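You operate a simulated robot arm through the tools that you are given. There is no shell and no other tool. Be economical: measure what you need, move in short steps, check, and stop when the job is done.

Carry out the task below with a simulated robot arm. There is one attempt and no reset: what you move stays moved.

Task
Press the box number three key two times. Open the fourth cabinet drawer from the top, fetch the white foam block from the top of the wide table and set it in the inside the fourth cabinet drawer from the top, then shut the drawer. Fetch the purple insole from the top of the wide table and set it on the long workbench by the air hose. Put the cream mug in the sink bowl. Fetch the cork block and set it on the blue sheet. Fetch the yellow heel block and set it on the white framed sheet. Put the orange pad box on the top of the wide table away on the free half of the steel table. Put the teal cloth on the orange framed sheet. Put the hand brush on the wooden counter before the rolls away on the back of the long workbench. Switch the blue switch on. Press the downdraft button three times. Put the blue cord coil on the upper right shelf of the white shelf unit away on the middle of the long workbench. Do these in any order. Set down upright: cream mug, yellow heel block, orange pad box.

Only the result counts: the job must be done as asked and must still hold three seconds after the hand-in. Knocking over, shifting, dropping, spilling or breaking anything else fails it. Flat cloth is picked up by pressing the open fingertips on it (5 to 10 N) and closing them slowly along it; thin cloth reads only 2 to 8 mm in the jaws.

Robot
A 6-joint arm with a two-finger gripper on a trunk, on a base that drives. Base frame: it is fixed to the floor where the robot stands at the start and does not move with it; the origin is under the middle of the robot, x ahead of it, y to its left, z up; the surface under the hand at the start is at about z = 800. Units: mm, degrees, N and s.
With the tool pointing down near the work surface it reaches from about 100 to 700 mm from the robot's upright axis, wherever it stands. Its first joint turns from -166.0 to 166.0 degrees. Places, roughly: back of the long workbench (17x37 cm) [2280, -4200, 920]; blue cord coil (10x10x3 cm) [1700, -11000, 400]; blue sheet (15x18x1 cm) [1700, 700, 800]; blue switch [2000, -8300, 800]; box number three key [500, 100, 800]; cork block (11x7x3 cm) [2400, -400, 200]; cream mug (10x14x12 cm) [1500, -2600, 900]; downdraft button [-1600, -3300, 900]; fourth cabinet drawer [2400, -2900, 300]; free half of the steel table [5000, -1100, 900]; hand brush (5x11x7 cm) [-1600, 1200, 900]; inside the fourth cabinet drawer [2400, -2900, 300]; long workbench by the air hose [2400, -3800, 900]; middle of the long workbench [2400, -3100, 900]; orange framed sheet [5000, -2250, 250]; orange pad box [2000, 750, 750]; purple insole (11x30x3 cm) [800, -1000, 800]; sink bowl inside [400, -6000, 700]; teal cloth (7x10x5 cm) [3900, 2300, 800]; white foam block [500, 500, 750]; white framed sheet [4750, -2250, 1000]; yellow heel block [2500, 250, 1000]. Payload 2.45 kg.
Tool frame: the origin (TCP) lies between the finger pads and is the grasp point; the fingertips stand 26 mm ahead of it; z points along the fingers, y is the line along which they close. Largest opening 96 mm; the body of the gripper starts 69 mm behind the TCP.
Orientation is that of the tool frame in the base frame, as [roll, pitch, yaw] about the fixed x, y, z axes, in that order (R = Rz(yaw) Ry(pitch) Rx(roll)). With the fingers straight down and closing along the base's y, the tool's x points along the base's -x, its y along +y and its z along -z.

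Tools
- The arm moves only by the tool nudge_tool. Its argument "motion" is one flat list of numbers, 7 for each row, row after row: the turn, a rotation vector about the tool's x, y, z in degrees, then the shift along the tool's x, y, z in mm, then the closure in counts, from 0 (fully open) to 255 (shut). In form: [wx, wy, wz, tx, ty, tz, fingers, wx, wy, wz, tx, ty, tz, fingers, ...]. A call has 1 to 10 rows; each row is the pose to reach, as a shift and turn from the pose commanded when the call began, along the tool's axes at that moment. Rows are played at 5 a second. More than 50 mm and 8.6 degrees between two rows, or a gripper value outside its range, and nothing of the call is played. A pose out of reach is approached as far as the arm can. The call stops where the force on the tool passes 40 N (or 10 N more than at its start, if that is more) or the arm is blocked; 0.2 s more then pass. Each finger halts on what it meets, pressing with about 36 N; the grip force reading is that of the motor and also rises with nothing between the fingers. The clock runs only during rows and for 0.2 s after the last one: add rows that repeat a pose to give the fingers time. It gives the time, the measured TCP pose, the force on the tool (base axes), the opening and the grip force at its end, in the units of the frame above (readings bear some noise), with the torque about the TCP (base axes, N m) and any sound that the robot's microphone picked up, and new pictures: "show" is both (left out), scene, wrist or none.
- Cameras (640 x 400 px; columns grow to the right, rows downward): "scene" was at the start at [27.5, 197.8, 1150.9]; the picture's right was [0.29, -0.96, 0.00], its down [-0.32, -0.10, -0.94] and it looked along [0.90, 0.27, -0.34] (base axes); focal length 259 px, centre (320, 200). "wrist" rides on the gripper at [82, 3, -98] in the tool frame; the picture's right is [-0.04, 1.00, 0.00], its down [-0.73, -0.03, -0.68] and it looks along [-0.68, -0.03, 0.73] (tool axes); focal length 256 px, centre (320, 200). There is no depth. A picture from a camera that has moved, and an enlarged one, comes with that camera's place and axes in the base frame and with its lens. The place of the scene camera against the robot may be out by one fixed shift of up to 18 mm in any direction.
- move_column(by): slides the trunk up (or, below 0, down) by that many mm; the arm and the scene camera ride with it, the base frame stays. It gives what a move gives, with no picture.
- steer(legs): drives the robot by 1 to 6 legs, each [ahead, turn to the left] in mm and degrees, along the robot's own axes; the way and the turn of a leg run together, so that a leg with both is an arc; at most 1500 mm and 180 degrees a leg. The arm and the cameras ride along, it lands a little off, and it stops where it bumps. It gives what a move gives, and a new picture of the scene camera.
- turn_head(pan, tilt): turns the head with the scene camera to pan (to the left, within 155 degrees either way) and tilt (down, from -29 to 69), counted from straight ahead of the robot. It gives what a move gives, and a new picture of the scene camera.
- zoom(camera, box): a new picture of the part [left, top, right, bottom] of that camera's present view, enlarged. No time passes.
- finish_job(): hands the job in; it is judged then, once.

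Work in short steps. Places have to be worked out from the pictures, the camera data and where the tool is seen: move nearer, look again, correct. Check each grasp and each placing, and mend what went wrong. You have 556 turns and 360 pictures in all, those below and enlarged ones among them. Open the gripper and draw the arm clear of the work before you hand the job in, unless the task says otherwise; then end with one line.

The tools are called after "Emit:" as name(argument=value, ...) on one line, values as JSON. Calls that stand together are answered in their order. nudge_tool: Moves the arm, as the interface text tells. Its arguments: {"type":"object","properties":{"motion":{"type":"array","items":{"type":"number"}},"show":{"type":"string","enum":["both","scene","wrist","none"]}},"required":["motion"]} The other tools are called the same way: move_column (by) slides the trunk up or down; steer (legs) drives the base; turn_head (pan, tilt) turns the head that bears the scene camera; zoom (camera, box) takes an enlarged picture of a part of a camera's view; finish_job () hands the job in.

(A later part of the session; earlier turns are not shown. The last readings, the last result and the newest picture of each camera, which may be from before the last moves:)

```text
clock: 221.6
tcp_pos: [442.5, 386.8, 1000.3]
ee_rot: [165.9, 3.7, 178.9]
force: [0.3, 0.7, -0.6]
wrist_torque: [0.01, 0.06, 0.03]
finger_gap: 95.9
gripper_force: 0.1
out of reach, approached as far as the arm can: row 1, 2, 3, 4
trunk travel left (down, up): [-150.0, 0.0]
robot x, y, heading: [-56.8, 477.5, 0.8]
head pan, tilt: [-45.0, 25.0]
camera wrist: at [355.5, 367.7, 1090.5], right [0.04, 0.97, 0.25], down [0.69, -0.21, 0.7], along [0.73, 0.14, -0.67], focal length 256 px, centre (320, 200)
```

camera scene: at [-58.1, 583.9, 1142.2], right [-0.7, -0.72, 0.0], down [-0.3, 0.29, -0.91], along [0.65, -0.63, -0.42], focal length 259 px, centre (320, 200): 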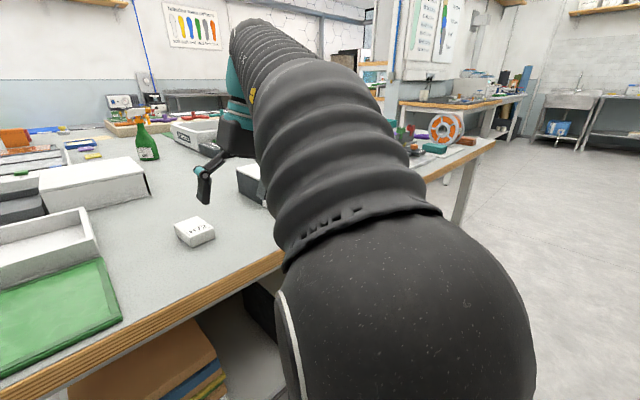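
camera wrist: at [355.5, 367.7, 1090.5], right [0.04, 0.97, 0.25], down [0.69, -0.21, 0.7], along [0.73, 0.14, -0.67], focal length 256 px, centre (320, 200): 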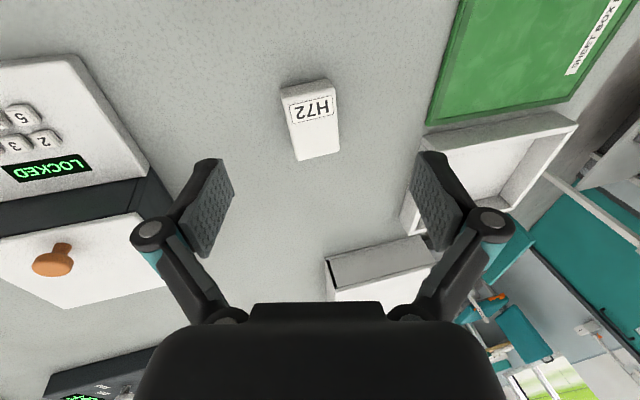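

Foam block seen at about [502, 419]. Move over and lower, correcting the roll.

Emit:
nudge_tool(motion=[0, 0, 0, -15, 3, 40, 0, 7, 2, 0, -35, 6, 60, 0, 14, 3.7, 0, -60, 11, 86, 0, 14, 3.7, 0, -60, 11, 86, 0], show="wrist")

```text
clock: 222.6
tcp_pos: [509.7, 406.4, 967.9]
ee_rot: [165.4, 2.1, 179.6]
force: [0.0, 0.1, -0.6]
wrist_torque: [-0.05, -0.01, 0.0]
finger_gap: 96.0
gripper_force: 0.1
out of reach, approached as far as the arm can: row 2, 3, 4
trunk travel left (down, up): [-150.0, 0.0]
robot x, y, heading: [-60.1, 478.4, 0.9]
head pan, tilt: [-45.0, 25.0]
camera wrist: at [424.2, 385.6, 1061.3], right [0.04, 0.97, 0.25], down [0.71, -0.2, 0.68], along [0.71, 0.15, -0.69], focal length 256 px, centre (320, 200)
```

wrist: 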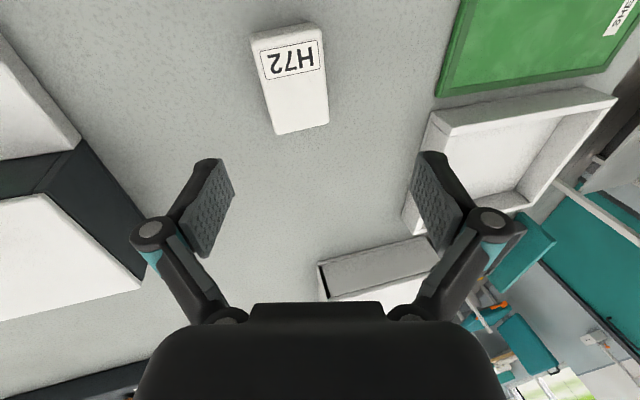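

The roll is stuck (some joint limit). I test by tilting the tool outward while correcting roll.

Emit:
nudge_tool(motion=[0, -8, 0, 0, 0, 0, 0, 0, -16, 0, 0, 0, 0, 0, 0, -24, 0, 0, 0, 0, 0, 7, -24, 0, 0, 0, 0, 0, 14, -24, 0, 0, 0, 0, 0, 14, -24, 0, 0, 0, 0, 0], show="none")

```text
clock: 224.0
tcp_pos: [509.7, 408.8, 968.2]
ee_rot: [167.6, 25.5, 173.9]
force: [-0.4, 1.1, 0.0]
wrist_torque: [0.01, 0.0, 0.01]
finger_gap: 96.0
gripper_force: 0.0
out of reach, approached as far as the arm can: row 4, 5, 6
trunk travel left (down, up): [-150.0, 0.0]
robot x, y, heading: [-57.0, 476.4, 0.9]
head pan, tilt: [-45.0, 25.0]
```

Test whether this is just the height limit: go lower while levelling the tool.

Emit:
nudge_tool(motion=[0, 8, 0, 0, 0, 20, 0, 0, 16, 0, 0, 0, 40, 0, 0, 24, 0, 20, 0, 40, 0, 6, 24, 0, 20, 0, 40, 0, 12, 24, 0, 20, 0, 40, 0, 12, 24, 0, 20, 0, 40, 0], show="none")

```text
clock: 225.4
tcp_pos: [512.5, 414.6, 932.5]
ee_rot: [164.7, 2.6, 178.8]
force: [0.1, -0.1, 1.4]
wrist_torque: [-0.03, 0.06, -0.01]
finger_gap: 96.0
gripper_force: 0.2
out of reach, approached as far as the arm can: row 1, 2, 3, 4, 5, 6
trunk travel left (down, up): [-150.0, 0.0]
robot x, y, heading: [-63.2, 478.7, 0.8]
head pan, tilt: [-45.0, 25.0]
```

The roll error of 14° (=180-166) suggests the wrist is flipped with a joint at its ±166° limit. I need to unflip it in free space: back off, face along the aisle and straighten the arm.

Emit:
steer(legs=[[-450, 0], [0, -90]])

Emit:
nudge_tool(motion=[0, -8.5, 0, 0, 0, 0, 0, 0, -17, 0, 0, 0, 0, 0, 0, -25.5, 0, 0, 0, 0, 0, 0, -34, 0, 0, 0, 0, 0, 0, -42.5, 0, 0, 0, 0, 0, 0, -51, 0, 0, 0, 0, 0, 0, -59.5, 0, 0, 0, 0, 0, 0, -68, 0, 0, 0, 0, 0, 0, -76.5, 0, 0, 0, 0, 0, 0, -85, 0, 0, 0, 0, 0], show="scene")

```text
clock: 231.9
tcp_pos: [-568.4, -100.5, 932.6]
ee_rot: [164.7, 2.5, 90.1]
force: [1.2, 0.3, -0.8]
wrist_torque: [0.02, 0.03, 0.01]
finger_gap: 96.2
gripper_force: 0.0
trunk travel left (down, up): [-150.0, 0.0]
robot x, y, heading: [-522.3, 471.9, -88.1]
head pan, tilt: [-45.0, 25.0]
camera scene: at [-428.1, 484.1, 1142.2], right [-0.73, 0.68, 0.0], down [0.29, 0.31, -0.91], along [-0.62, -0.66, -0.42], focal length 259 px, centre (320, 200)
```

scene: 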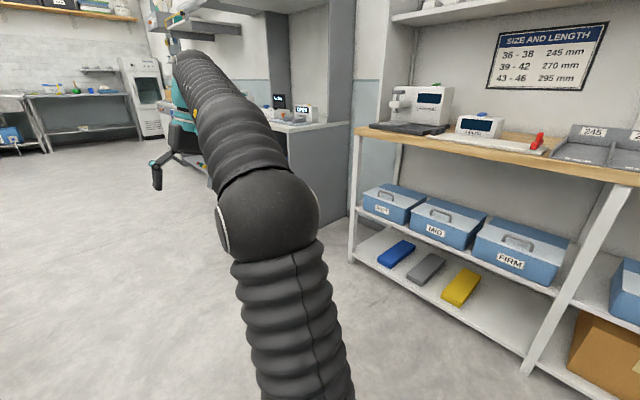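

```text
clock: 234.1
tcp_pos: [-564.6, -99.6, 927.2]
ee_rot: [105.7, 77.4, 17.6]
force: [-3.1, 0.1, 2.7]
wrist_torque: [0.23, -0.15, 0.21]
finger_gap: 96.1
gripper_force: 0.1
trunk travel left (down, up): [-150.0, 0.0]
robot x, y, heading: [-521.1, 468.7, -88.0]
head pan, tilt: [-45.0, 25.0]
camera scene: at [-428.1, 484.3, 1142.3], right [-0.73, 0.68, 0.0], down [0.29, 0.31, -0.91], along [-0.62, -0.66, -0.42], focal length 259 px, centre (320, 200)
```

scene: 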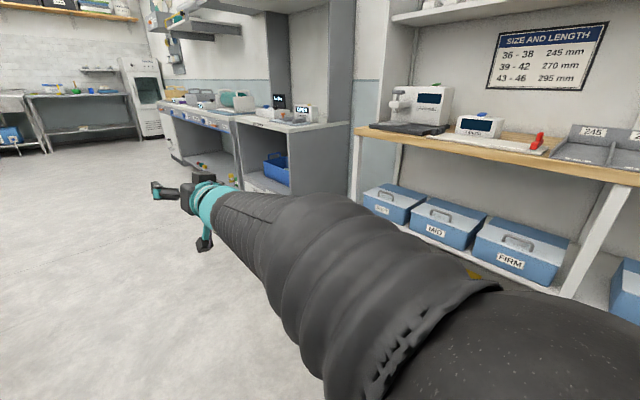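

Straighten the arm along the aisle, then roll about the tool axis.

Emit:
nudge_tool(motion=[0, 0, 0, 0, 0, 45, 0, 0, 0, 0, 0, 0, 90, 0, 0, 0, 0, 0, 0, 135, 0, 0, 0, 0, 0, 0, 180, 0, 0, 0, 0, 0, 0, 225, 0, 0, 0, 0, 0, 0, 270, 0, 0, 0, 0, 0, 0, 315, 0, 0, 0, 0, 0, 0, 315, 0], show="scene")

```text
clock: 235.9
tcp_pos: [-560.1, -416.7, 919.3]
ee_rot: [98.8, 74.5, 10.0]
force: [-0.4, 0.3, 0.2]
wrist_torque: [0.0, -0.02, -0.04]
finger_gap: 96.3
gripper_force: 0.1
trunk travel left (down, up): [-150.0, 0.0]
robot x, y, heading: [-517.2, 470.4, -87.7]
head pan, tilt: [-45.0, 25.0]
camera scene: at [-428.1, 484.1, 1142.2], right [-0.73, 0.68, 0.0], down [0.29, 0.31, -0.91], along [-0.62, -0.66, -0.42], focal length 259 px, centre (320, 200)
```

scene: 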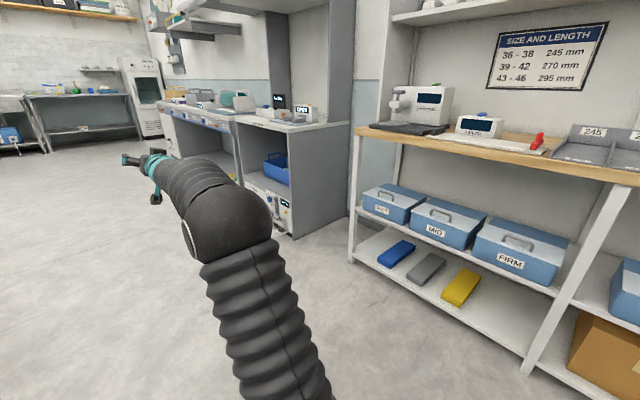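

Now roll +86° about the tool axis.

Emit:
nudge_tool(motion=[0, 0, 8.6, 0, 0, 0, 0, 0, 0, 17.2, 0, 0, 0, 0, 0, 0, 25.8, 0, 0, 0, 0, 0, 0, 34.4, 0, 0, 0, 0, 0, 0, 43, 0, 0, 0, 0, 0, 0, 51.6, 0, 0, 0, 0, 0, 0, 60.2, 0, 0, 0, 0, 0, 0, 68.8, 0, 0, 0, 0, 0, 0, 77.4, 0, 0, 0, 0, 0, 0, 86, 0, 0, 0, 0], show="none")

Emit:
nudge_tool(motion=[0, 0, 8.6, 0, 0, 0, 0, 0, 0, 17.2, 0, 0, 0, 0, 0, 0, 25.8, 0, 0, 0, 0, 0, 0, 34.4, 0, 0, 0, 0, 0, 0, 43, 0, 0, 0, 0, 0, 0, 51.6, 0, 0, 0, 0, 0, 0, 60.2, 0, 0, 0, 0, 0, 0, 68.8, 0, 0, 0, 0, 0, 0, 77.4, 0, 0, 0, 0, 0, 0, 86, 0, 0, 0, 0], show="scene")

```text
clock: 238.1
tcp_pos: [-561.2, -415.8, 920.2]
ee_rot: [92.5, -11.5, 0.8]
force: [-0.6, 0.2, -0.3]
wrist_torque: [-0.01, -0.02, 0.01]
finger_gap: 96.1
gripper_force: 0.0
trunk travel left (down, up): [-150.0, 0.0]
robot x, y, heading: [-520.2, 474.4, -87.8]
head pan, tilt: [-45.0, 25.0]
```

```text
clock: 240.3
tcp_pos: [-525.4, -425.1, 934.6]
ee_rot: [-114.6, -82.2, -157.2]
force: [1.4, -0.3, -0.2]
wrist_torque: [-0.02, 0.03, -0.04]
finger_gap: 96.3
gripper_force: 0.0
out of reach, approached as far as the arm can: row 6, 7, 8, 9, 10
trunk travel left (down, up): [-150.0, 0.0]
robot x, y, heading: [-522.6, 470.1, -87.8]
head pan, tilt: [-45.0, 25.0]
camera scene: at [-427.9, 484.1, 1142.2], right [-0.73, 0.68, 0.0], down [0.29, 0.31, -0.91], along [-0.62, -0.66, -0.42], focal length 259 px, centre (320, 200)
```

scene: 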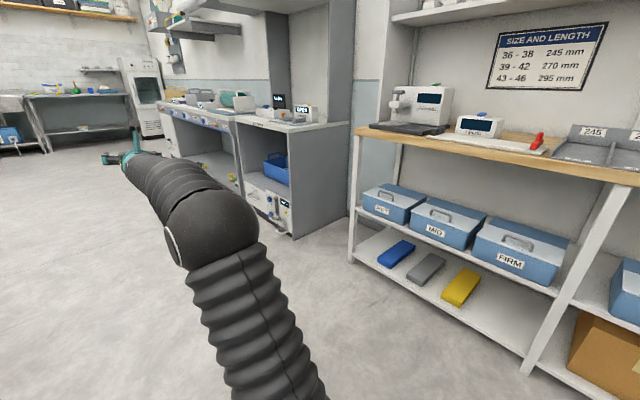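

Roll turned ~170°. Now tilt the tool down while drawing back, and see whether the roll limit is gone.

Emit:
nudge_tool(motion=[0, -8.5, 0, 0, 0, -35, 0, 0, -17, 0, 0, 0, -70, 0, 0, -25.5, 0, 0, 0, -105, 0, 0, -34, 0, 0, 0, -140, 0, 0, -42.5, 0, 0, 0, -175, 0, 0, -51, 0, 0, 0, -210, 0, 0, -59.5, 0, 0, 0, -245, 0, 0, -68, 0, 0, 0, -280, 0, 0, -76.5, 0, 0, 0, -315, 0, 0, -82, 0, 0, 0, -350, 0], show="scene")

```text
clock: 242.5
tcp_pos: [-570.9, -59.1, 942.7]
ee_rot: [-172.8, -4.8, -91.0]
force: [-0.3, -0.2, -0.4]
wrist_torque: [-0.02, 0.0, -0.01]
finger_gap: 96.1
gripper_force: 0.0
out of reach, approached as far as the arm can: row 1, 2, 3, 4, 5, 6, 7, 8, 9, 10
trunk travel left (down, up): [-150.0, 0.0]
robot x, y, heading: [-520.8, 472.6, -87.8]
head pan, tilt: [-45.0, 25.0]
camera scene: at [-428.2, 484.0, 1142.2], right [-0.73, 0.68, 0.0], down [0.29, 0.31, -0.91], along [-0.62, -0.66, -0.42], focal length 259 px, centre (320, 200)
```

scene: 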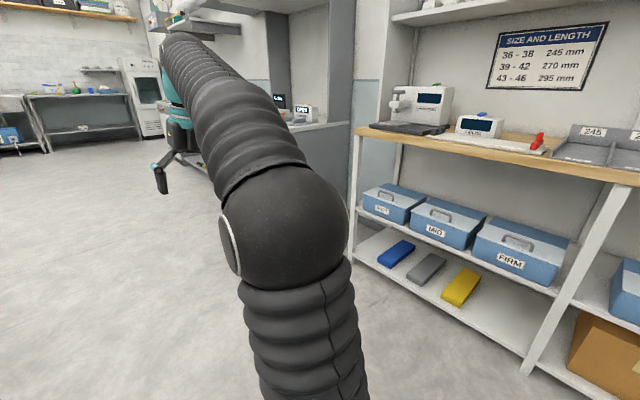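

The tool is nearly vertical but yawed 180°. Unwind about the tool axis and level.

Emit:
nudge_tool(motion=[0, 0, -8.6, 0, 0, 0, 0, 0, 0, -17.2, 0, 0, 0, 0, 0, 0, -25.8, 0, 0, 0, 0, 0, 0, -34.4, 0, 0, 0, 0, 0, 0, -43, 0, 0, 0, 0, 0, 0, -51.6, 0, 0, 0, 0, 0, 0, -60.2, 0, 0, 0, 0, 0, 0, -68.8, 0, 0, 0, 0, 0, 0, -77.4, 0, 0, 0, 0, 0, 0, -86, 0, 0, 0, 0], show="none")

```text
clock: 244.7
tcp_pos: [-567.8, -65.4, 940.8]
ee_rot: [175.7, -7.2, -5.7]
force: [0.6, 0.3, -0.4]
wrist_torque: [0.01, 0.05, -0.02]
finger_gap: 96.1
gripper_force: 0.1
trunk travel left (down, up): [-150.0, 0.0]
robot x, y, heading: [-519.0, 469.5, -87.9]
head pan, tilt: [-45.0, 25.0]
```

Emit:
nudge_tool(motion=[4.3, -7, 0, 0, 0, 0, 0, 4.3, -7, 0, 0, 0, 0, 0], show="none")

Emit:
nudge_tool(motion=[0, 0, -8.6, 0, 0, 0, 0, 0, 0, -17.2, 0, 0, 0, 0, 0, 0, -25.8, 0, 0, 0, 0, 0, 0, -34.4, 0, 0, 0, 0, 0, 0, -43, 0, 0, 0, 0, 0, 0, -51.6, 0, 0, 0, 0, 0, 0, -60.2, 0, 0, 0, 0, 0, 0, -68.8, 0, 0, 0, 0, 0, 0, -77.4, 0, 0, 0, 0, 0, 0, -86, 0, 0, 0, 0], show="none")

```text
clock: 245.3
tcp_pos: [-568.8, -66.2, 941.1]
ee_rot: [-179.8, -0.2, -6.2]
force: [0.4, -0.6, -0.1]
wrist_torque: [-0.02, 0.01, -0.02]
finger_gap: 96.0
gripper_force: 0.0
trunk travel left (down, up): [-150.0, 0.0]
robot x, y, heading: [-515.1, 472.5, -87.9]
head pan, tilt: [-45.0, 25.0]
```

```text
clock: 247.5
tcp_pos: [-568.1, -66.6, 941.0]
ee_rot: [179.7, -0.1, 80.0]
force: [-0.4, 0.9, -1.4]
wrist_torque: [-0.01, -0.01, 0.02]
finger_gap: 96.1
gripper_force: 0.1
trunk travel left (down, up): [-150.0, 0.0]
robot x, y, heading: [-518.7, 474.0, -87.8]
head pan, tilt: [-45.0, 25.0]
```

Wrist is unflipped and vertical. Return to the foam block.

Emit:
steer(legs=[[0, 88], [410, 0]])

Emit:
nudge_tool(motion=[0, 0, 0, 0, 0, -5, 0], show="wrist")

```text
clock: 253.8
tcp_pos: [429.8, 428.7, 940.6]
ee_rot: [179.6, 0.0, 169.3]
force: [-0.1, -0.6, 0.4]
wrist_torque: [-0.02, 0.0, 0.01]
finger_gap: 96.0
gripper_force: 0.1
trunk travel left (down, up): [-150.0, 0.0]
robot x, y, heading: [-109.9, 485.2, 1.8]
head pan, tilt: [-45.0, 25.0]
camera scene: at [-107.4, 588.8, 1142.2], right [-0.69, -0.73, 0.0], down [-0.31, 0.29, -0.91], along [0.66, -0.62, -0.42], focal length 259 px, centre (320, 200)
```

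scene: 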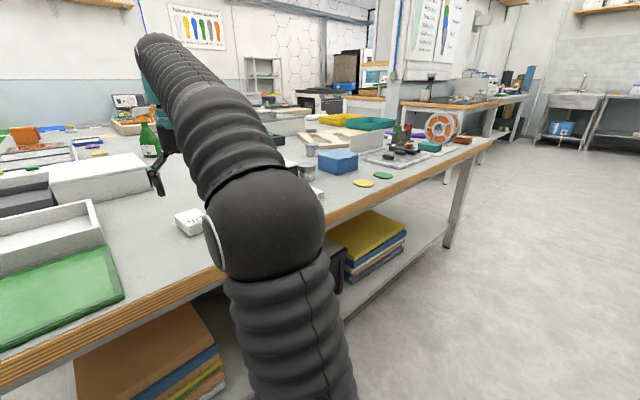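

```text
clock: 254.2
tcp_pos: [429.8, 430.2, 946.8]
ee_rot: [179.8, -0.1, 169.2]
force: [0.6, 0.0, -0.5]
wrist_torque: [0.0, 0.03, -0.01]
finger_gap: 96.1
gripper_force: 0.0
trunk travel left (down, up): [-150.0, 0.0]
robot x, y, heading: [-109.4, 485.2, 1.7]
head pan, tilt: [-45.0, 25.0]
camera wrist: at [349.9, 446.7, 1044.6], right [0.22, 0.97, 0.0], down [0.72, -0.17, 0.68], along [0.66, -0.15, -0.74], focal length 256 px, centre (320, 200)
```

wrist: 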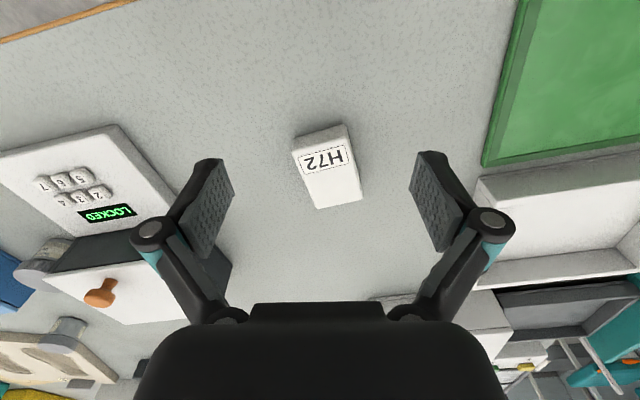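

Foam block top fixed at [503, 420, 827], axis along x. Align yaw, move over it and descend.

Emit:
nudge_tool(motion=[0, 0, -6, -38, 2, 20, 0, 0, 0, -11.8, -76, 4, 45, 0, 0, 0, -11.8, -76, 4, 80, 0, 0, 0, -11.8, -76, 4, 115, 0, 0, 0, -11.8, -76, 4, 115, 0], show="wrist")

```text
clock: 255.4
tcp_pos: [503.3, 418.5, 831.8]
ee_rot: [179.6, 0.0, -178.7]
force: [-0.1, 0.5, 0.1]
wrist_torque: [-0.03, -0.04, -0.01]
finger_gap: 95.9
gripper_force: 0.0
trunk travel left (down, up): [-150.0, 0.0]
robot x, y, heading: [-108.2, 484.4, 1.6]
head pan, tilt: [-45.0, 25.0]
camera wrist: at [421.9, 419.4, 929.1], right [0.02, 1.0, 0.0], down [0.73, -0.02, 0.68], along [0.68, -0.01, -0.73], focal length 256 px, centre (320, 200)
```

wrist: 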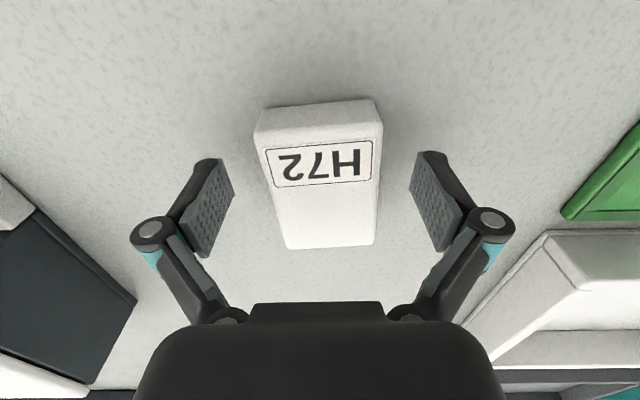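

Centred. Close and lift.

Emit:
nudge_tool(motion=[0, 0, 0, 0, 0, 0, 100, 0, 0, 0, 0, 0, 0, 180, 0, 0, 0, 0, 0, 0, 255, 0, 0, 0, 0, 0, 0, 255, 0, 0, 0, 0, 0, -30, 255, 0, 0, 0, 0, 0, -70, 255, 0, 0, 0, 0, 0, -110, 255], show="wrist")

```text
clock: 257.0
tcp_pos: [503.9, 420.0, 940.7]
ee_rot: [179.7, 0.0, -178.8]
force: [0.1, -0.5, -0.2]
wrist_torque: [0.01, 0.01, -0.03]
finger_gap: 56.5
gripper_force: 35.6
trunk travel left (down, up): [-150.0, 0.0]
robot x, y, heading: [-109.1, 482.3, 1.6]
head pan, tilt: [-45.0, 25.0]
camera wrist: at [422.4, 420.4, 1039.6], right [0.02, 1.0, 0.0], down [0.74, -0.02, 0.68], along [0.68, -0.01, -0.74], focal length 256 px, centre (320, 200)
```

wrist: 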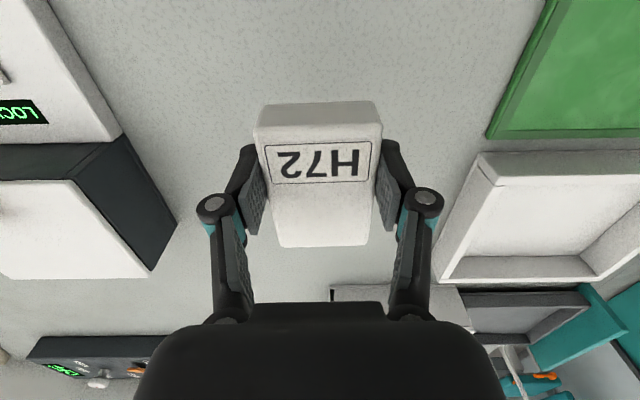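

Foam held (56 mm). Tuck and drive toward the drawer.

Emit:
nudge_tool(motion=[0, 0, 0, 45, 0, -10, 255, 0, 0, 0, 90, 0, -20, 255, 0, 0, 0, 135, 0, -30, 255, 0, 0, 0, 180, 0, -40, 255, 0, 0, 0, 220, 0, -50, 255], show="none")

Emit:
steer(legs=[[-310, 0], [0, -91.6], [1500, 0], [770, 0], [0, 90]])

```text
clock: 258.2
tcp_pos: [284.6, 415.9, 990.7]
ee_rot: [179.7, -0.1, -178.7]
force: [1.2, 0.2, -0.6]
wrist_torque: [0.02, 0.04, -0.01]
finger_gap: 56.7
gripper_force: 35.7
trunk travel left (down, up): [-150.0, 0.0]
robot x, y, heading: [-108.4, 483.0, 1.4]
head pan, tilt: [-45.0, 25.0]
```

```text
clock: 278.7
tcp_pos: [78.9, -1853.8, 994.3]
ee_rot: [179.7, 0.0, -178.7]
force: [0.3, 0.4, 0.2]
wrist_torque: [0.0, 0.0, -0.04]
finger_gap: 56.5
gripper_force: 36.2
trunk travel left (down, up): [-150.0, 0.0]
robot x, y, heading: [-313.2, -1789.1, 2.1]
head pan, tilt: [-45.0, 25.0]
camera scene: at [-313.8, -1681.5, 1142.2], right [-0.68, -0.73, 0.0], down [-0.31, 0.29, -0.91], along [0.66, -0.62, -0.42], focal length 259 px, centre (320, 200)
```

scene: 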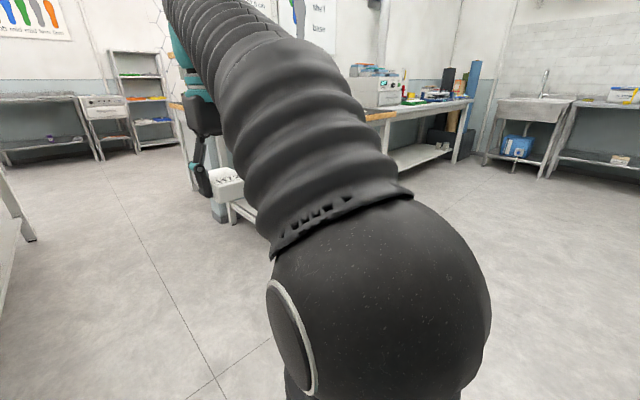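

Emit:
steer(legs=[[1500, -2.5], [1500, 0], [640, 0], [0, -90], [1090, 0], [0, -90]])

Emit:
turn_head(pan=15, tilt=45)

```text
clock: 309.1
tcp_pos: [2935.7, -2780.5, 993.4]
ee_rot: [179.7, 0.0, 2.1]
force: [-0.4, -1.1, -0.1]
wrist_torque: [0.01, 0.0, 0.0]
finger_gap: 56.8
gripper_force: 36.7
trunk travel left (down, up): [-150.0, 0.0]
robot x, y, heading: [3332.8, -2836.8, -177.6]
head pan, tilt: [-45.0, 25.0]
camera scene: at [3326.9, -2919.3, 1142.2], right [0.67, 0.74, 0.0], down [0.31, -0.28, -0.91], along [-0.67, 0.61, -0.42], focal length 259 px, centre (320, 200)
```

scene: 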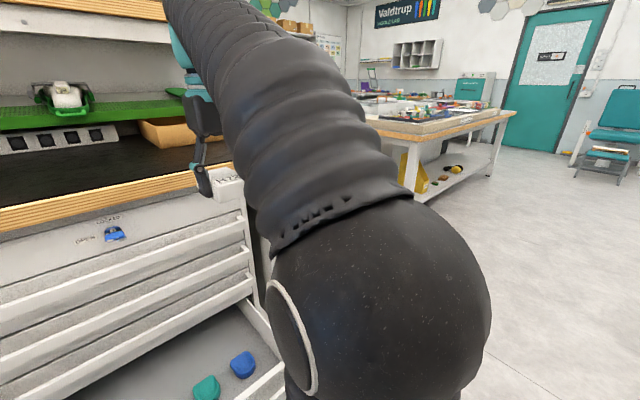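

```text
clock: 310.4
tcp_pos: [2935.1, -2780.1, 993.2]
ee_rot: [179.7, 0.0, 2.0]
force: [0.3, 0.0, 0.1]
wrist_torque: [0.02, 0.01, 0.0]
finger_gap: 56.8
gripper_force: 36.8
trunk travel left (down, up): [-150.0, 0.0]
robot x, y, heading: [3332.3, -2838.9, -177.3]
head pan, tilt: [15.0, 45.0]
camera scene: at [3317.4, -3005.9, 1111.7], right [-0.3, 0.95, 0.0], down [0.67, 0.21, -0.71], along [-0.67, -0.21, -0.71], focal length 259 px, centre (320, 200)
```

scene: 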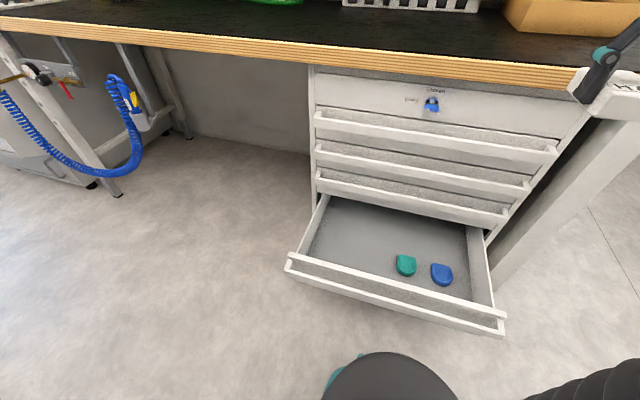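

Drawer is open, free space on the left side. Lower the trunk and move over [2770, -2980].

Emit:
move_column(by=-150)

Emit:
nudge_tool(motion=[0, 0, 0, -32, 36, 0, 255, 0, 0, 0, -64, 72, 0, 255, 0, 0, 0, -96, 108, 0, 255, 0, 0, 0, -128, 146, 0, 255, 0, 0, 0, -160, 184, 0, 255, 0, 0, 0, -171, 195, 40, 255, 0, 0, 0, -171, 195, 85, 255, 0, 0, 0, -171, 195, 130, 255, 0, 0, 0, -171, 195, 175, 255, 0, 0, 0, -171, 195, 220, 255], show="none")

Emit:
nudge_tool(motion=[0, 0, 0, 0, 0, 45, 255, 0, 0, 0, 0, 0, 90, 255, 0, 0, 0, 0, 0, 135, 255, 0, 0, 0, 0, 0, 180, 255, 0, 0, 0, 0, 0, 210, 255, 0, 0, 0, 0, 0, 210, 255], show="both")

```text
clock: 312.1
tcp_pos: [2935.8, -2779.5, 843.5]
ee_rot: [179.7, -0.1, 2.0]
force: [0.1, 0.3, 0.0]
wrist_torque: [0.0, 0.0, -0.02]
finger_gap: 56.4
gripper_force: 35.8
trunk travel left (down, up): [0.0, 150.0]
robot x, y, heading: [3327.6, -2842.3, -177.5]
head pan, tilt: [15.0, 45.0]
```

```text
clock: 314.3
tcp_pos: [2772.6, -2980.9, 622.2]
ee_rot: [179.7, 0.0, 2.1]
force: [0.2, -0.4, 0.1]
wrist_torque: [-0.01, 0.01, 0.01]
finger_gap: 56.3
gripper_force: 35.8
out of reach, approached as far as the arm can: row 4, 5
trunk travel left (down, up): [0.0, 150.0]
robot x, y, heading: [3329.0, -2837.5, -177.3]
head pan, tilt: [15.0, 45.0]
```

```text
clock: 315.7
tcp_pos: [2772.4, -2981.9, 416.2]
ee_rot: [179.7, 0.0, 2.1]
force: [0.7, 0.5, -0.2]
wrist_torque: [0.01, -0.02, 0.01]
finger_gap: 56.6
gripper_force: 36.0
trunk travel left (down, up): [0.0, 150.0]
robot x, y, heading: [3329.7, -2841.8, -177.3]
head pan, tilt: [15.0, 45.0]
camera scene: at [3317.4, -3006.1, 961.6], right [-0.3, 0.95, 0.0], down [0.67, 0.21, -0.71], along [-0.67, -0.21, -0.71], focal length 259 px, centre (320, 200)
camera wrist: at [2853.6, -2982.1, 512.7], right [0.0, -1.0, 0.0], down [-0.73, 0.01, 0.68], along [-0.68, 0.0, -0.73], focal length 256 px, centre (320, 200)
```

scene: 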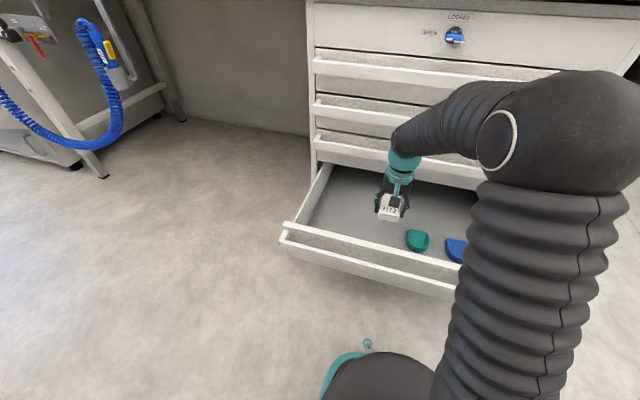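
wrist: 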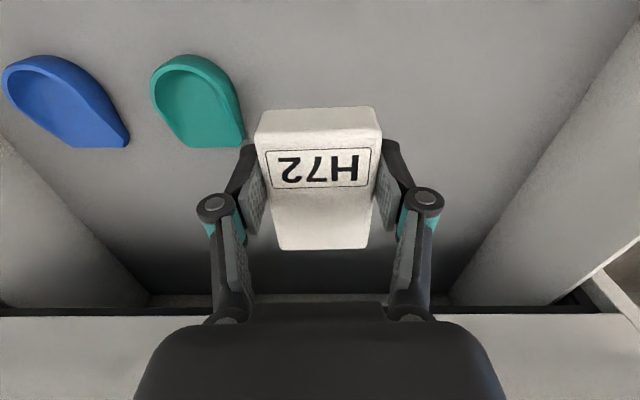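

Over free drawer floor. Descend slowly until contact.

Emit:
nudge_tool(motion=[0, 0, 0, 0, 0, 25, 255, 0, 0, 0, 0, 0, 45, 255, 0, 0, 0, 0, 0, 55, 255, 0, 0, 0, 0, 0, 60, 255, 0, 0, 0, 0, 0, 65, 255, 0, 0, 0, 0, 0, 70, 255, 0, 0, 0, 0, 0, 74, 255, 0, 0, 0, 0, 0, 78, 255, 0, 0, 0, 0, 0, 82, 255], show="wrist")

```text
clock: 317.7
tcp_pos: [2772.8, -2982.2, 332.1]
ee_rot: [179.7, -0.1, 2.0]
force: [-0.1, -0.1, -0.1]
wrist_torque: [0.01, 0.0, -0.02]
finger_gap: 56.7
gripper_force: 35.9
trunk travel left (down, up): [0.0, 150.0]
robot x, y, heading: [3331.7, -2839.3, -177.5]
head pan, tilt: [15.0, 45.0]
camera wrist: at [2853.7, -2983.0, 429.6], right [0.0, -1.0, 0.0], down [-0.73, 0.01, 0.68], along [-0.68, 0.0, -0.73], focal length 256 px, centre (320, 200)
```

wrist: 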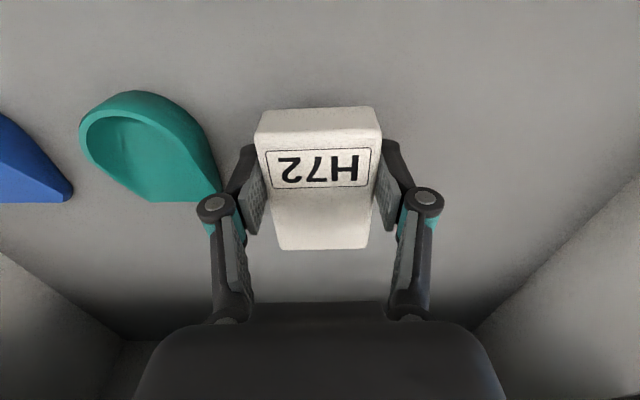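

No contact yet, and the teal cup is near the left finger; shift 35 mm away from it and keep descending.

Emit:
nudge_tool(motion=[0, 0, 0, 0, 35, 0, 255, 0, 0, 0, 0, 35, 8, 255, 0, 0, 0, 0, 35, 14, 255, 0, 0, 0, 0, 35, 18, 255, 0, 0, 0, 0, 35, 22, 255, 0, 0, 0, 0, 35, 26, 255, 0, 0, 0, 0, 35, 30, 255, 0, 0, 0, 0, 35, 34, 255, 0, 0, 0, 0, 35, 38, 255], show="wrist")

```text
clock: 319.7
tcp_pos: [2772.5, -3019.9, 296.5]
ee_rot: [179.7, 0.2, 2.1]
force: [-2.8, 0.5, 24.0]
wrist_torque: [0.06, 0.11, 0.03]
finger_gap: 57.0
gripper_force: 36.1
trunk travel left (down, up): [0.0, 150.0]
robot x, y, heading: [3324.4, -2841.1, -177.3]
head pan, tilt: [15.0, 45.0]
camera wrist: at [2854.5, -3019.4, 393.8], right [0.0, -1.0, 0.01], down [-0.73, 0.01, 0.68], along [-0.68, 0.0, -0.73], focal length 256 px, centre (320, 200)
```

wrist: 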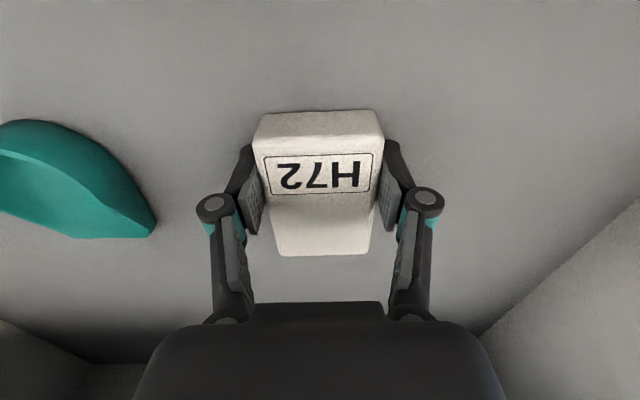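

Contact at TCP z≈297. Release, rise straight up out of the drawer.

Emit:
nudge_tool(motion=[0, 0, 0, 0, 0, -2, 180, 0, 0, 0, 0, 0, -2, 100, 0, 0, 0, 0, 0, -2, 70, 0, 0, 0, 0, 0, -40, 70, 0, 0, 0, 0, 0, -85, 70, 0, 0, 0, 0, 0, -130, 70, 0, 0, 0, 0, 0, -175, 70, 0, 0, 0, 0, 0, -220, 70, 0, 0, 0, 0, 0, -265, 70], show="wrist")

```text
clock: 321.7
tcp_pos: [2773.5, -3017.3, 557.9]
ee_rot: [179.8, -0.1, 2.0]
force: [0.4, 0.0, 0.0]
wrist_torque: [0.0, -0.03, 0.0]
finger_gap: 69.7
gripper_force: 0.0
trunk travel left (down, up): [0.0, 150.0]
robot x, y, heading: [3329.8, -2839.2, -177.3]
head pan, tilt: [15.0, 45.0]
camera wrist: at [2855.2, -3017.2, 656.0], right [0.0, -1.0, 0.0], down [-0.74, 0.01, 0.68], along [-0.68, 0.0, -0.74], focal length 256 px, centre (320, 200)
```

wrist: 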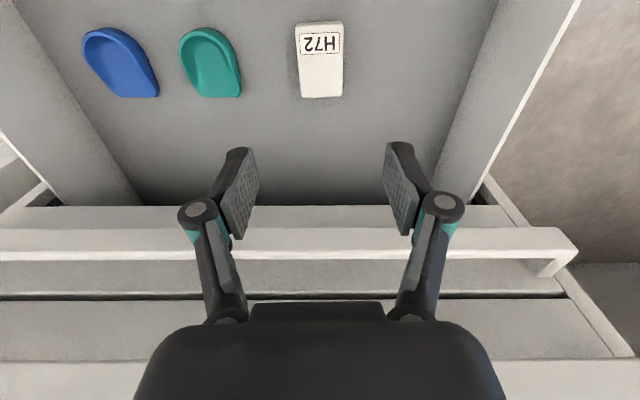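

Foam lies in the drawer. Back the base up a little so I can push the front with the hand tilted forward.

Emit:
steer(legs=[[-215, 0]])

Emit:
nudge_tool(motion=[0, -8, 0, 0, -12, 10, 255, 0, -16, 0, 0, -24, 20, 255, 0, -24, 0, 0, -36, 40, 255, 0, -32, 0, 0, -48, 60, 255, 0, -40, 0, 0, -60, 80, 255, 0, -48, 0, 0, -72, 100, 255, 0, -56, 0, 0, -84, 120, 255, 0, -60, 0, 0, -90, 140, 255, 0, -60, 0, 0, -95, 160, 255], show="both")

```text
clock: 323.4
tcp_pos: [2990.0, -3008.9, 557.9]
ee_rot: [179.6, 0.0, 2.0]
force: [0.3, 0.3, 0.2]
wrist_torque: [-0.03, -0.05, -0.04]
finger_gap: 69.8
gripper_force: 0.0
trunk travel left (down, up): [0.0, 150.0]
robot x, y, heading: [3545.2, -2828.5, -177.2]
head pan, tilt: [15.0, 45.0]
camera scene: at [3534.3, -2996.1, 961.6], right [-0.3, 0.95, 0.0], down [0.67, 0.21, -0.71], along [-0.67, -0.21, -0.71], focal length 259 px, centre (320, 200)
```

scene: 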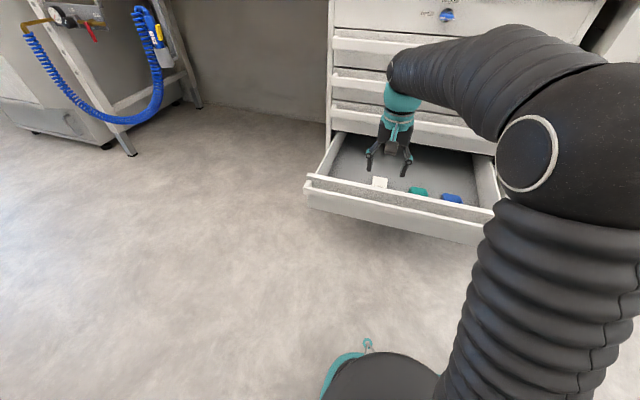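

```text
clock: 325.4
tcp_pos: [2984.6, -2912.1, 403.5]
ee_rot: [-179.0, 59.6, 2.5]
force: [-0.5, -0.7, -0.4]
wrist_torque: [0.07, 0.01, -0.04]
finger_gap: 0.0
gripper_force: 28.3
out of reach, approached as far as the arm can: row 6, 7, 9
trunk travel left (down, up): [0.0, 150.0]
robot x, y, heading: [3548.9, -2830.4, -177.1]
head pan, tilt: [15.0, 45.0]
camera scene: at [3534.4, -2996.1, 961.7], right [-0.3, 0.95, 0.0], down [0.67, 0.21, -0.71], along [-0.67, -0.21, -0.71], focal length 259 px, centre (320, 200)
camera wrist: at [3110.0, -2911.6, 382.7], right [0.01, -1.0, 0.03], down [0.22, 0.03, 0.98], along [-0.98, 0.0, 0.22], focal length 256 px, centre (320, 200)
```

scene: 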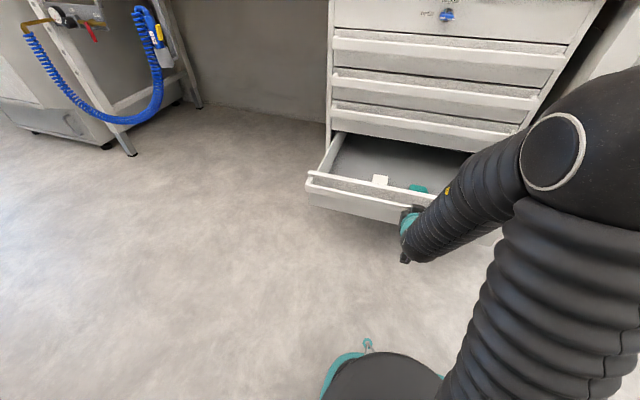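
wrist: 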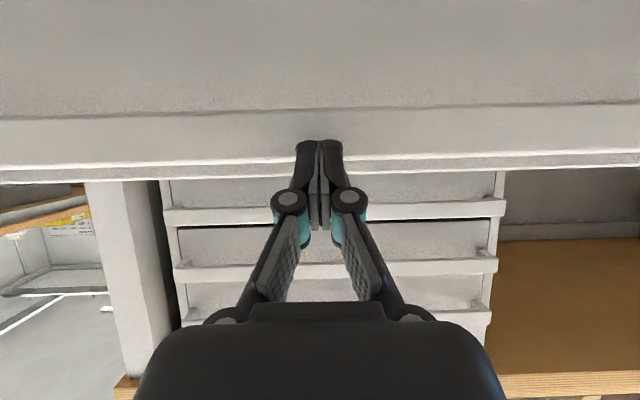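

Tips face the bar but slightly high. Lower 15 mm, then push by driving forward.

Emit:
nudge_tool(motion=[0, 0, 0, 7, 0, 4, 255, 0, 0, 0, 14, 0, 8, 255, 0, 0, 0, 14, 0, 8, 255], show="none")

Emit:
steer(legs=[[200, 0]])

```text
clock: 326.2
tcp_pos: [2981.0, -2913.5, 397.0]
ee_rot: [-178.1, 59.7, 3.8]
force: [0.4, -0.7, -0.2]
wrist_torque: [-0.02, 0.0, -0.03]
finger_gap: 0.0
gripper_force: 28.5
out of reach, approached as far as the arm can: row 1, 2, 3
trunk travel left (down, up): [0.0, 150.0]
robot x, y, heading: [3548.9, -2830.0, -177.2]
head pan, tilt: [15.0, 45.0]
```

```text
clock: 327.8
tcp_pos: [2778.8, -2922.4, 397.0]
ee_rot: [-178.3, 59.6, 3.6]
force: [1.9, 0.2, -1.2]
wrist_torque: [0.02, 0.0, -0.01]
finger_gap: 0.0
gripper_force: 28.7
trunk travel left (down, up): [0.0, 150.0]
robot x, y, heading: [3344.5, -2840.6, -177.4]
head pan, tilt: [15.0, 45.0]
camera scene: at [3332.2, -3005.4, 961.6], right [-0.3, 0.95, 0.0], down [0.67, 0.21, -0.71], along [-0.67, -0.21, -0.71], focal length 259 px, centre (320, 200)
```

scene: 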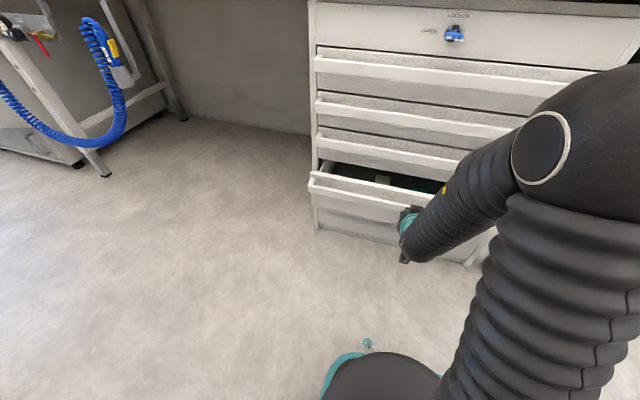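

Pushing well. Finish the last ~100 mm with the arm until it stops.

Emit:
nudge_tool(motion=[0, 0, 0, -8, 0, 14, 255, 0, 0, 0, -18, 0, 30, 255, 0, 0, 0, -28, 0, 47, 255, 0, 0, 0, -38, 0, 65, 255, 0, 0, 0, -45, 0, 78, 255, 0, 0, 0, -50, 0, 87, 255, 0, 0, 0, -55, 0, 95, 255, 0, 0, 0, -60, 0, 104, 255, 0, 0, 0, -65, 0, 112, 255], show="scene")

```text
clock: 329.0
tcp_pos: [2695.0, -2927.4, 397.3]
ee_rot: [-177.9, 59.4, 3.7]
force: [20.4, 2.5, 15.5]
wrist_torque: [0.09, 0.34, -0.08]
finger_gap: 6.0
gripper_force: 28.6
trunk travel left (down, up): [0.0, 150.0]
robot x, y, heading: [3344.4, -2839.0, -177.3]
head pan, tilt: [15.0, 45.0]
stopped in row 6: the force on the tool passed its limit at 74 N (the readings are from after the stop); the commanded pose is now the measured one
camera scene: at [3333.9, -3005.2, 962.0], right [-0.3, 0.95, 0.0], down [0.67, 0.21, -0.71], along [-0.67, -0.21, -0.71], focal length 259 px, centre (320, 200)
```

scene: 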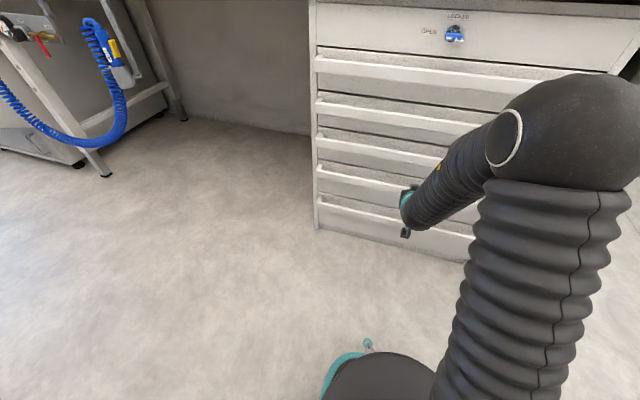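

The drawer reached its stop. Back off and check it is shut.

Emit:
steer(legs=[[-150, 0]])

Emit:
zoom(camera="scene", box=[300, 100, 480, 260])

Emit:
move_column(by=150)

Emit:
nudge_tool(motion=[0, 8, 0, 0, 0, -30, 200, 0, 16, 0, 0, 0, -60, 100, 0, 24, 0, -10, 0, -90, 0, 0, 32, 0, -20, 0, -120, 0, 0, 40, 0, -30, 0, -150, 0, 0, 48, 0, -40, 0, -180, 0, 0, 56, 0, -50, 0, -200, 0, 0, 60, 0, -60, 0, -200, 0], show="none")

```text
clock: 330.4
tcp_pos: [2842.1, -2919.2, 394.9]
ee_rot: [-177.9, 59.2, 3.7]
force: [-0.3, -0.2, 0.1]
wrist_torque: [0.04, 0.01, -0.01]
finger_gap: 0.0
gripper_force: 28.9
trunk travel left (down, up): [0.0, 150.0]
robot x, y, heading: [3494.6, -2832.6, -177.6]
head pan, tilt: [15.0, 45.0]
camera scene: at [3480.0, -2998.6, 961.6], right [-0.3, 0.95, 0.0], down [0.67, 0.21, -0.71], along [-0.67, -0.21, -0.71], focal length 259 px, centre (320, 200)
```

scene: 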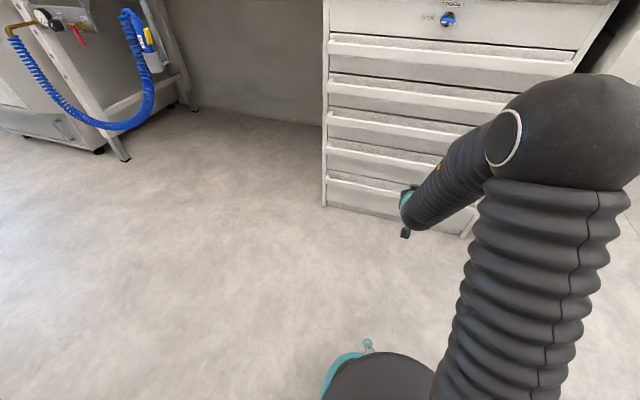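

```text
2.50 times, centred on (390, 180) of scene
camera zoom: at [3480.0, -2998.6, 961.6], right [-0.3, 0.95, 0.0], down [0.67, 0.21, -0.71], along [-0.67, -0.21, -0.71], focal length 647 px, centre (145, 250)
```

zoom: 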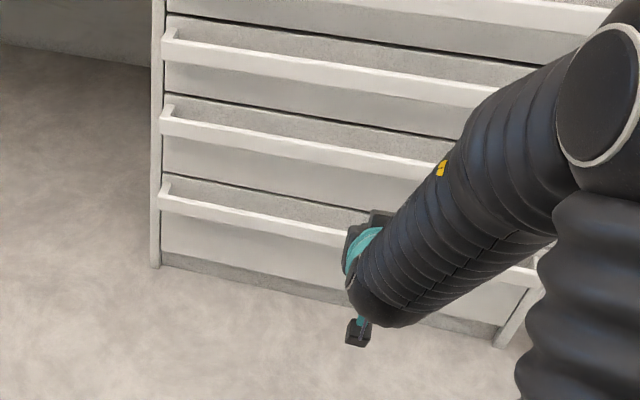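

```text
clock: 332.1
tcp_pos: [2842.0, -2920.6, 544.7]
ee_rot: [-178.0, 59.2, 3.5]
force: [-0.4, 0.7, -0.7]
wrist_torque: [-0.02, 0.01, -0.01]
finger_gap: 0.0
gripper_force: 28.6
trunk travel left (down, up): [-150.0, 0.0]
robot x, y, heading: [3491.5, -2834.6, -177.2]
head pan, tilt: [15.0, 45.0]
```

```text
clock: 333.9
tcp_pos: [2983.7, -2917.9, 698.9]
ee_rot: [-179.0, -0.9, 1.8]
force: [0.8, -0.3, -0.5]
wrist_torque: [0.01, 0.01, -0.02]
finger_gap: 96.1
gripper_force: 0.0
out of reach, approached as far as the arm can: row 3
trunk travel left (down, up): [-150.0, 0.0]
robot x, y, heading: [3492.3, -2836.9, -177.4]
head pan, tilt: [15.0, 45.0]
```

Drawer 4 is shut flush. Raise and tuck the arm; next go south through the glass door for the blue switch and the cord coil.

Emit:
nudge_tool(motion=[0, 0, 0, 10, 0, -45, 0, 0, 0, 0, 20, 0, -90, 0, 0, 0, 0, 35, 0, -135, 0, 0, 0, 0, 50, 0, -180, 0, 0, 0, 0, 70, 0, -225, 0, 0, 0, 0, 90, 0, -265, 0, 0, 0, 0, 110, 0, -290, 0], show="none")

Emit:
steer(legs=[[0, 80.5], [1500, 0], [300, 0]])

Emit:
turn_head(pan=8, tilt=12)

```text
clock: 335.5
tcp_pos: [3088.0, -2918.7, 991.1]
ee_rot: [-179.0, -0.7, 1.8]
force: [0.1, 0.9, 1.6]
wrist_torque: [-0.03, -0.01, 0.02]
finger_gap: 96.2
gripper_force: 0.1
trunk travel left (down, up): [-150.0, 0.0]
robot x, y, heading: [3492.0, -2833.3, -177.6]
head pan, tilt: [15.0, 45.0]
```

```text
clock: 348.1
tcp_pos: [3270.4, -5037.9, 991.1]
ee_rot: [-178.9, -0.8, 81.2]
force: [-0.7, -0.2, -1.0]
wrist_torque: [-0.02, 0.02, 0.02]
finger_gap: 95.9
gripper_force: 0.0
trunk travel left (down, up): [-150.0, 0.0]
robot x, y, heading: [3258.7, -4625.6, -98.1]
head pan, tilt: [15.0, 45.0]
camera scene: at [3431.9, -4653.4, 1111.6], right [-0.99, -0.12, 0.0], down [-0.09, 0.7, -0.71], along [0.09, -0.7, -0.71], focal length 259 px, centre (320, 200)
```

scene: 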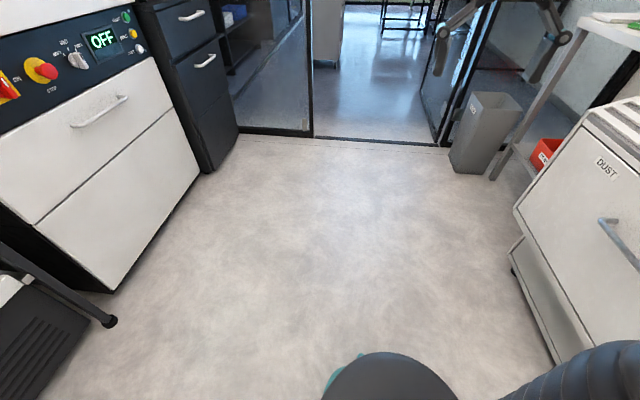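

```text
clock: 349.0
tcp_pos: [3271.0, -5037.0, 991.6]
ee_rot: [-179.0, -0.8, 81.1]
force: [0.1, -0.1, 1.0]
wrist_torque: [0.02, -0.01, 0.0]
finger_gap: 96.0
gripper_force: 0.0
trunk travel left (down, up): [-150.0, 0.0]
robot x, y, heading: [3261.0, -4625.9, -98.0]
head pan, tilt: [8.0, 12.0]
camera scene: at [3422.1, -4666.0, 1163.3], right [-1.0, 0.0, 0.0], down [0.0, 0.21, -0.98], along [0.0, -0.98, -0.21], focal length 259 px, centre (320, 200)
```

scene: 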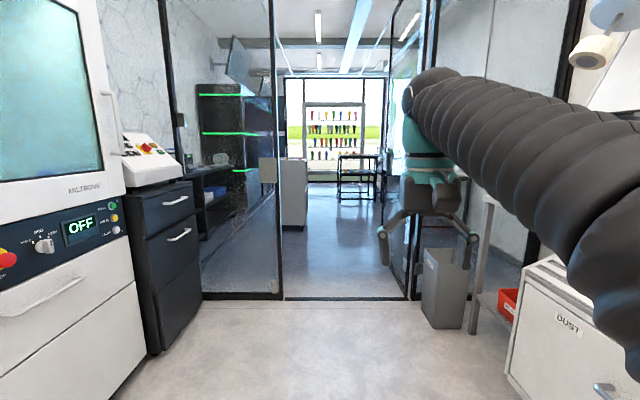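

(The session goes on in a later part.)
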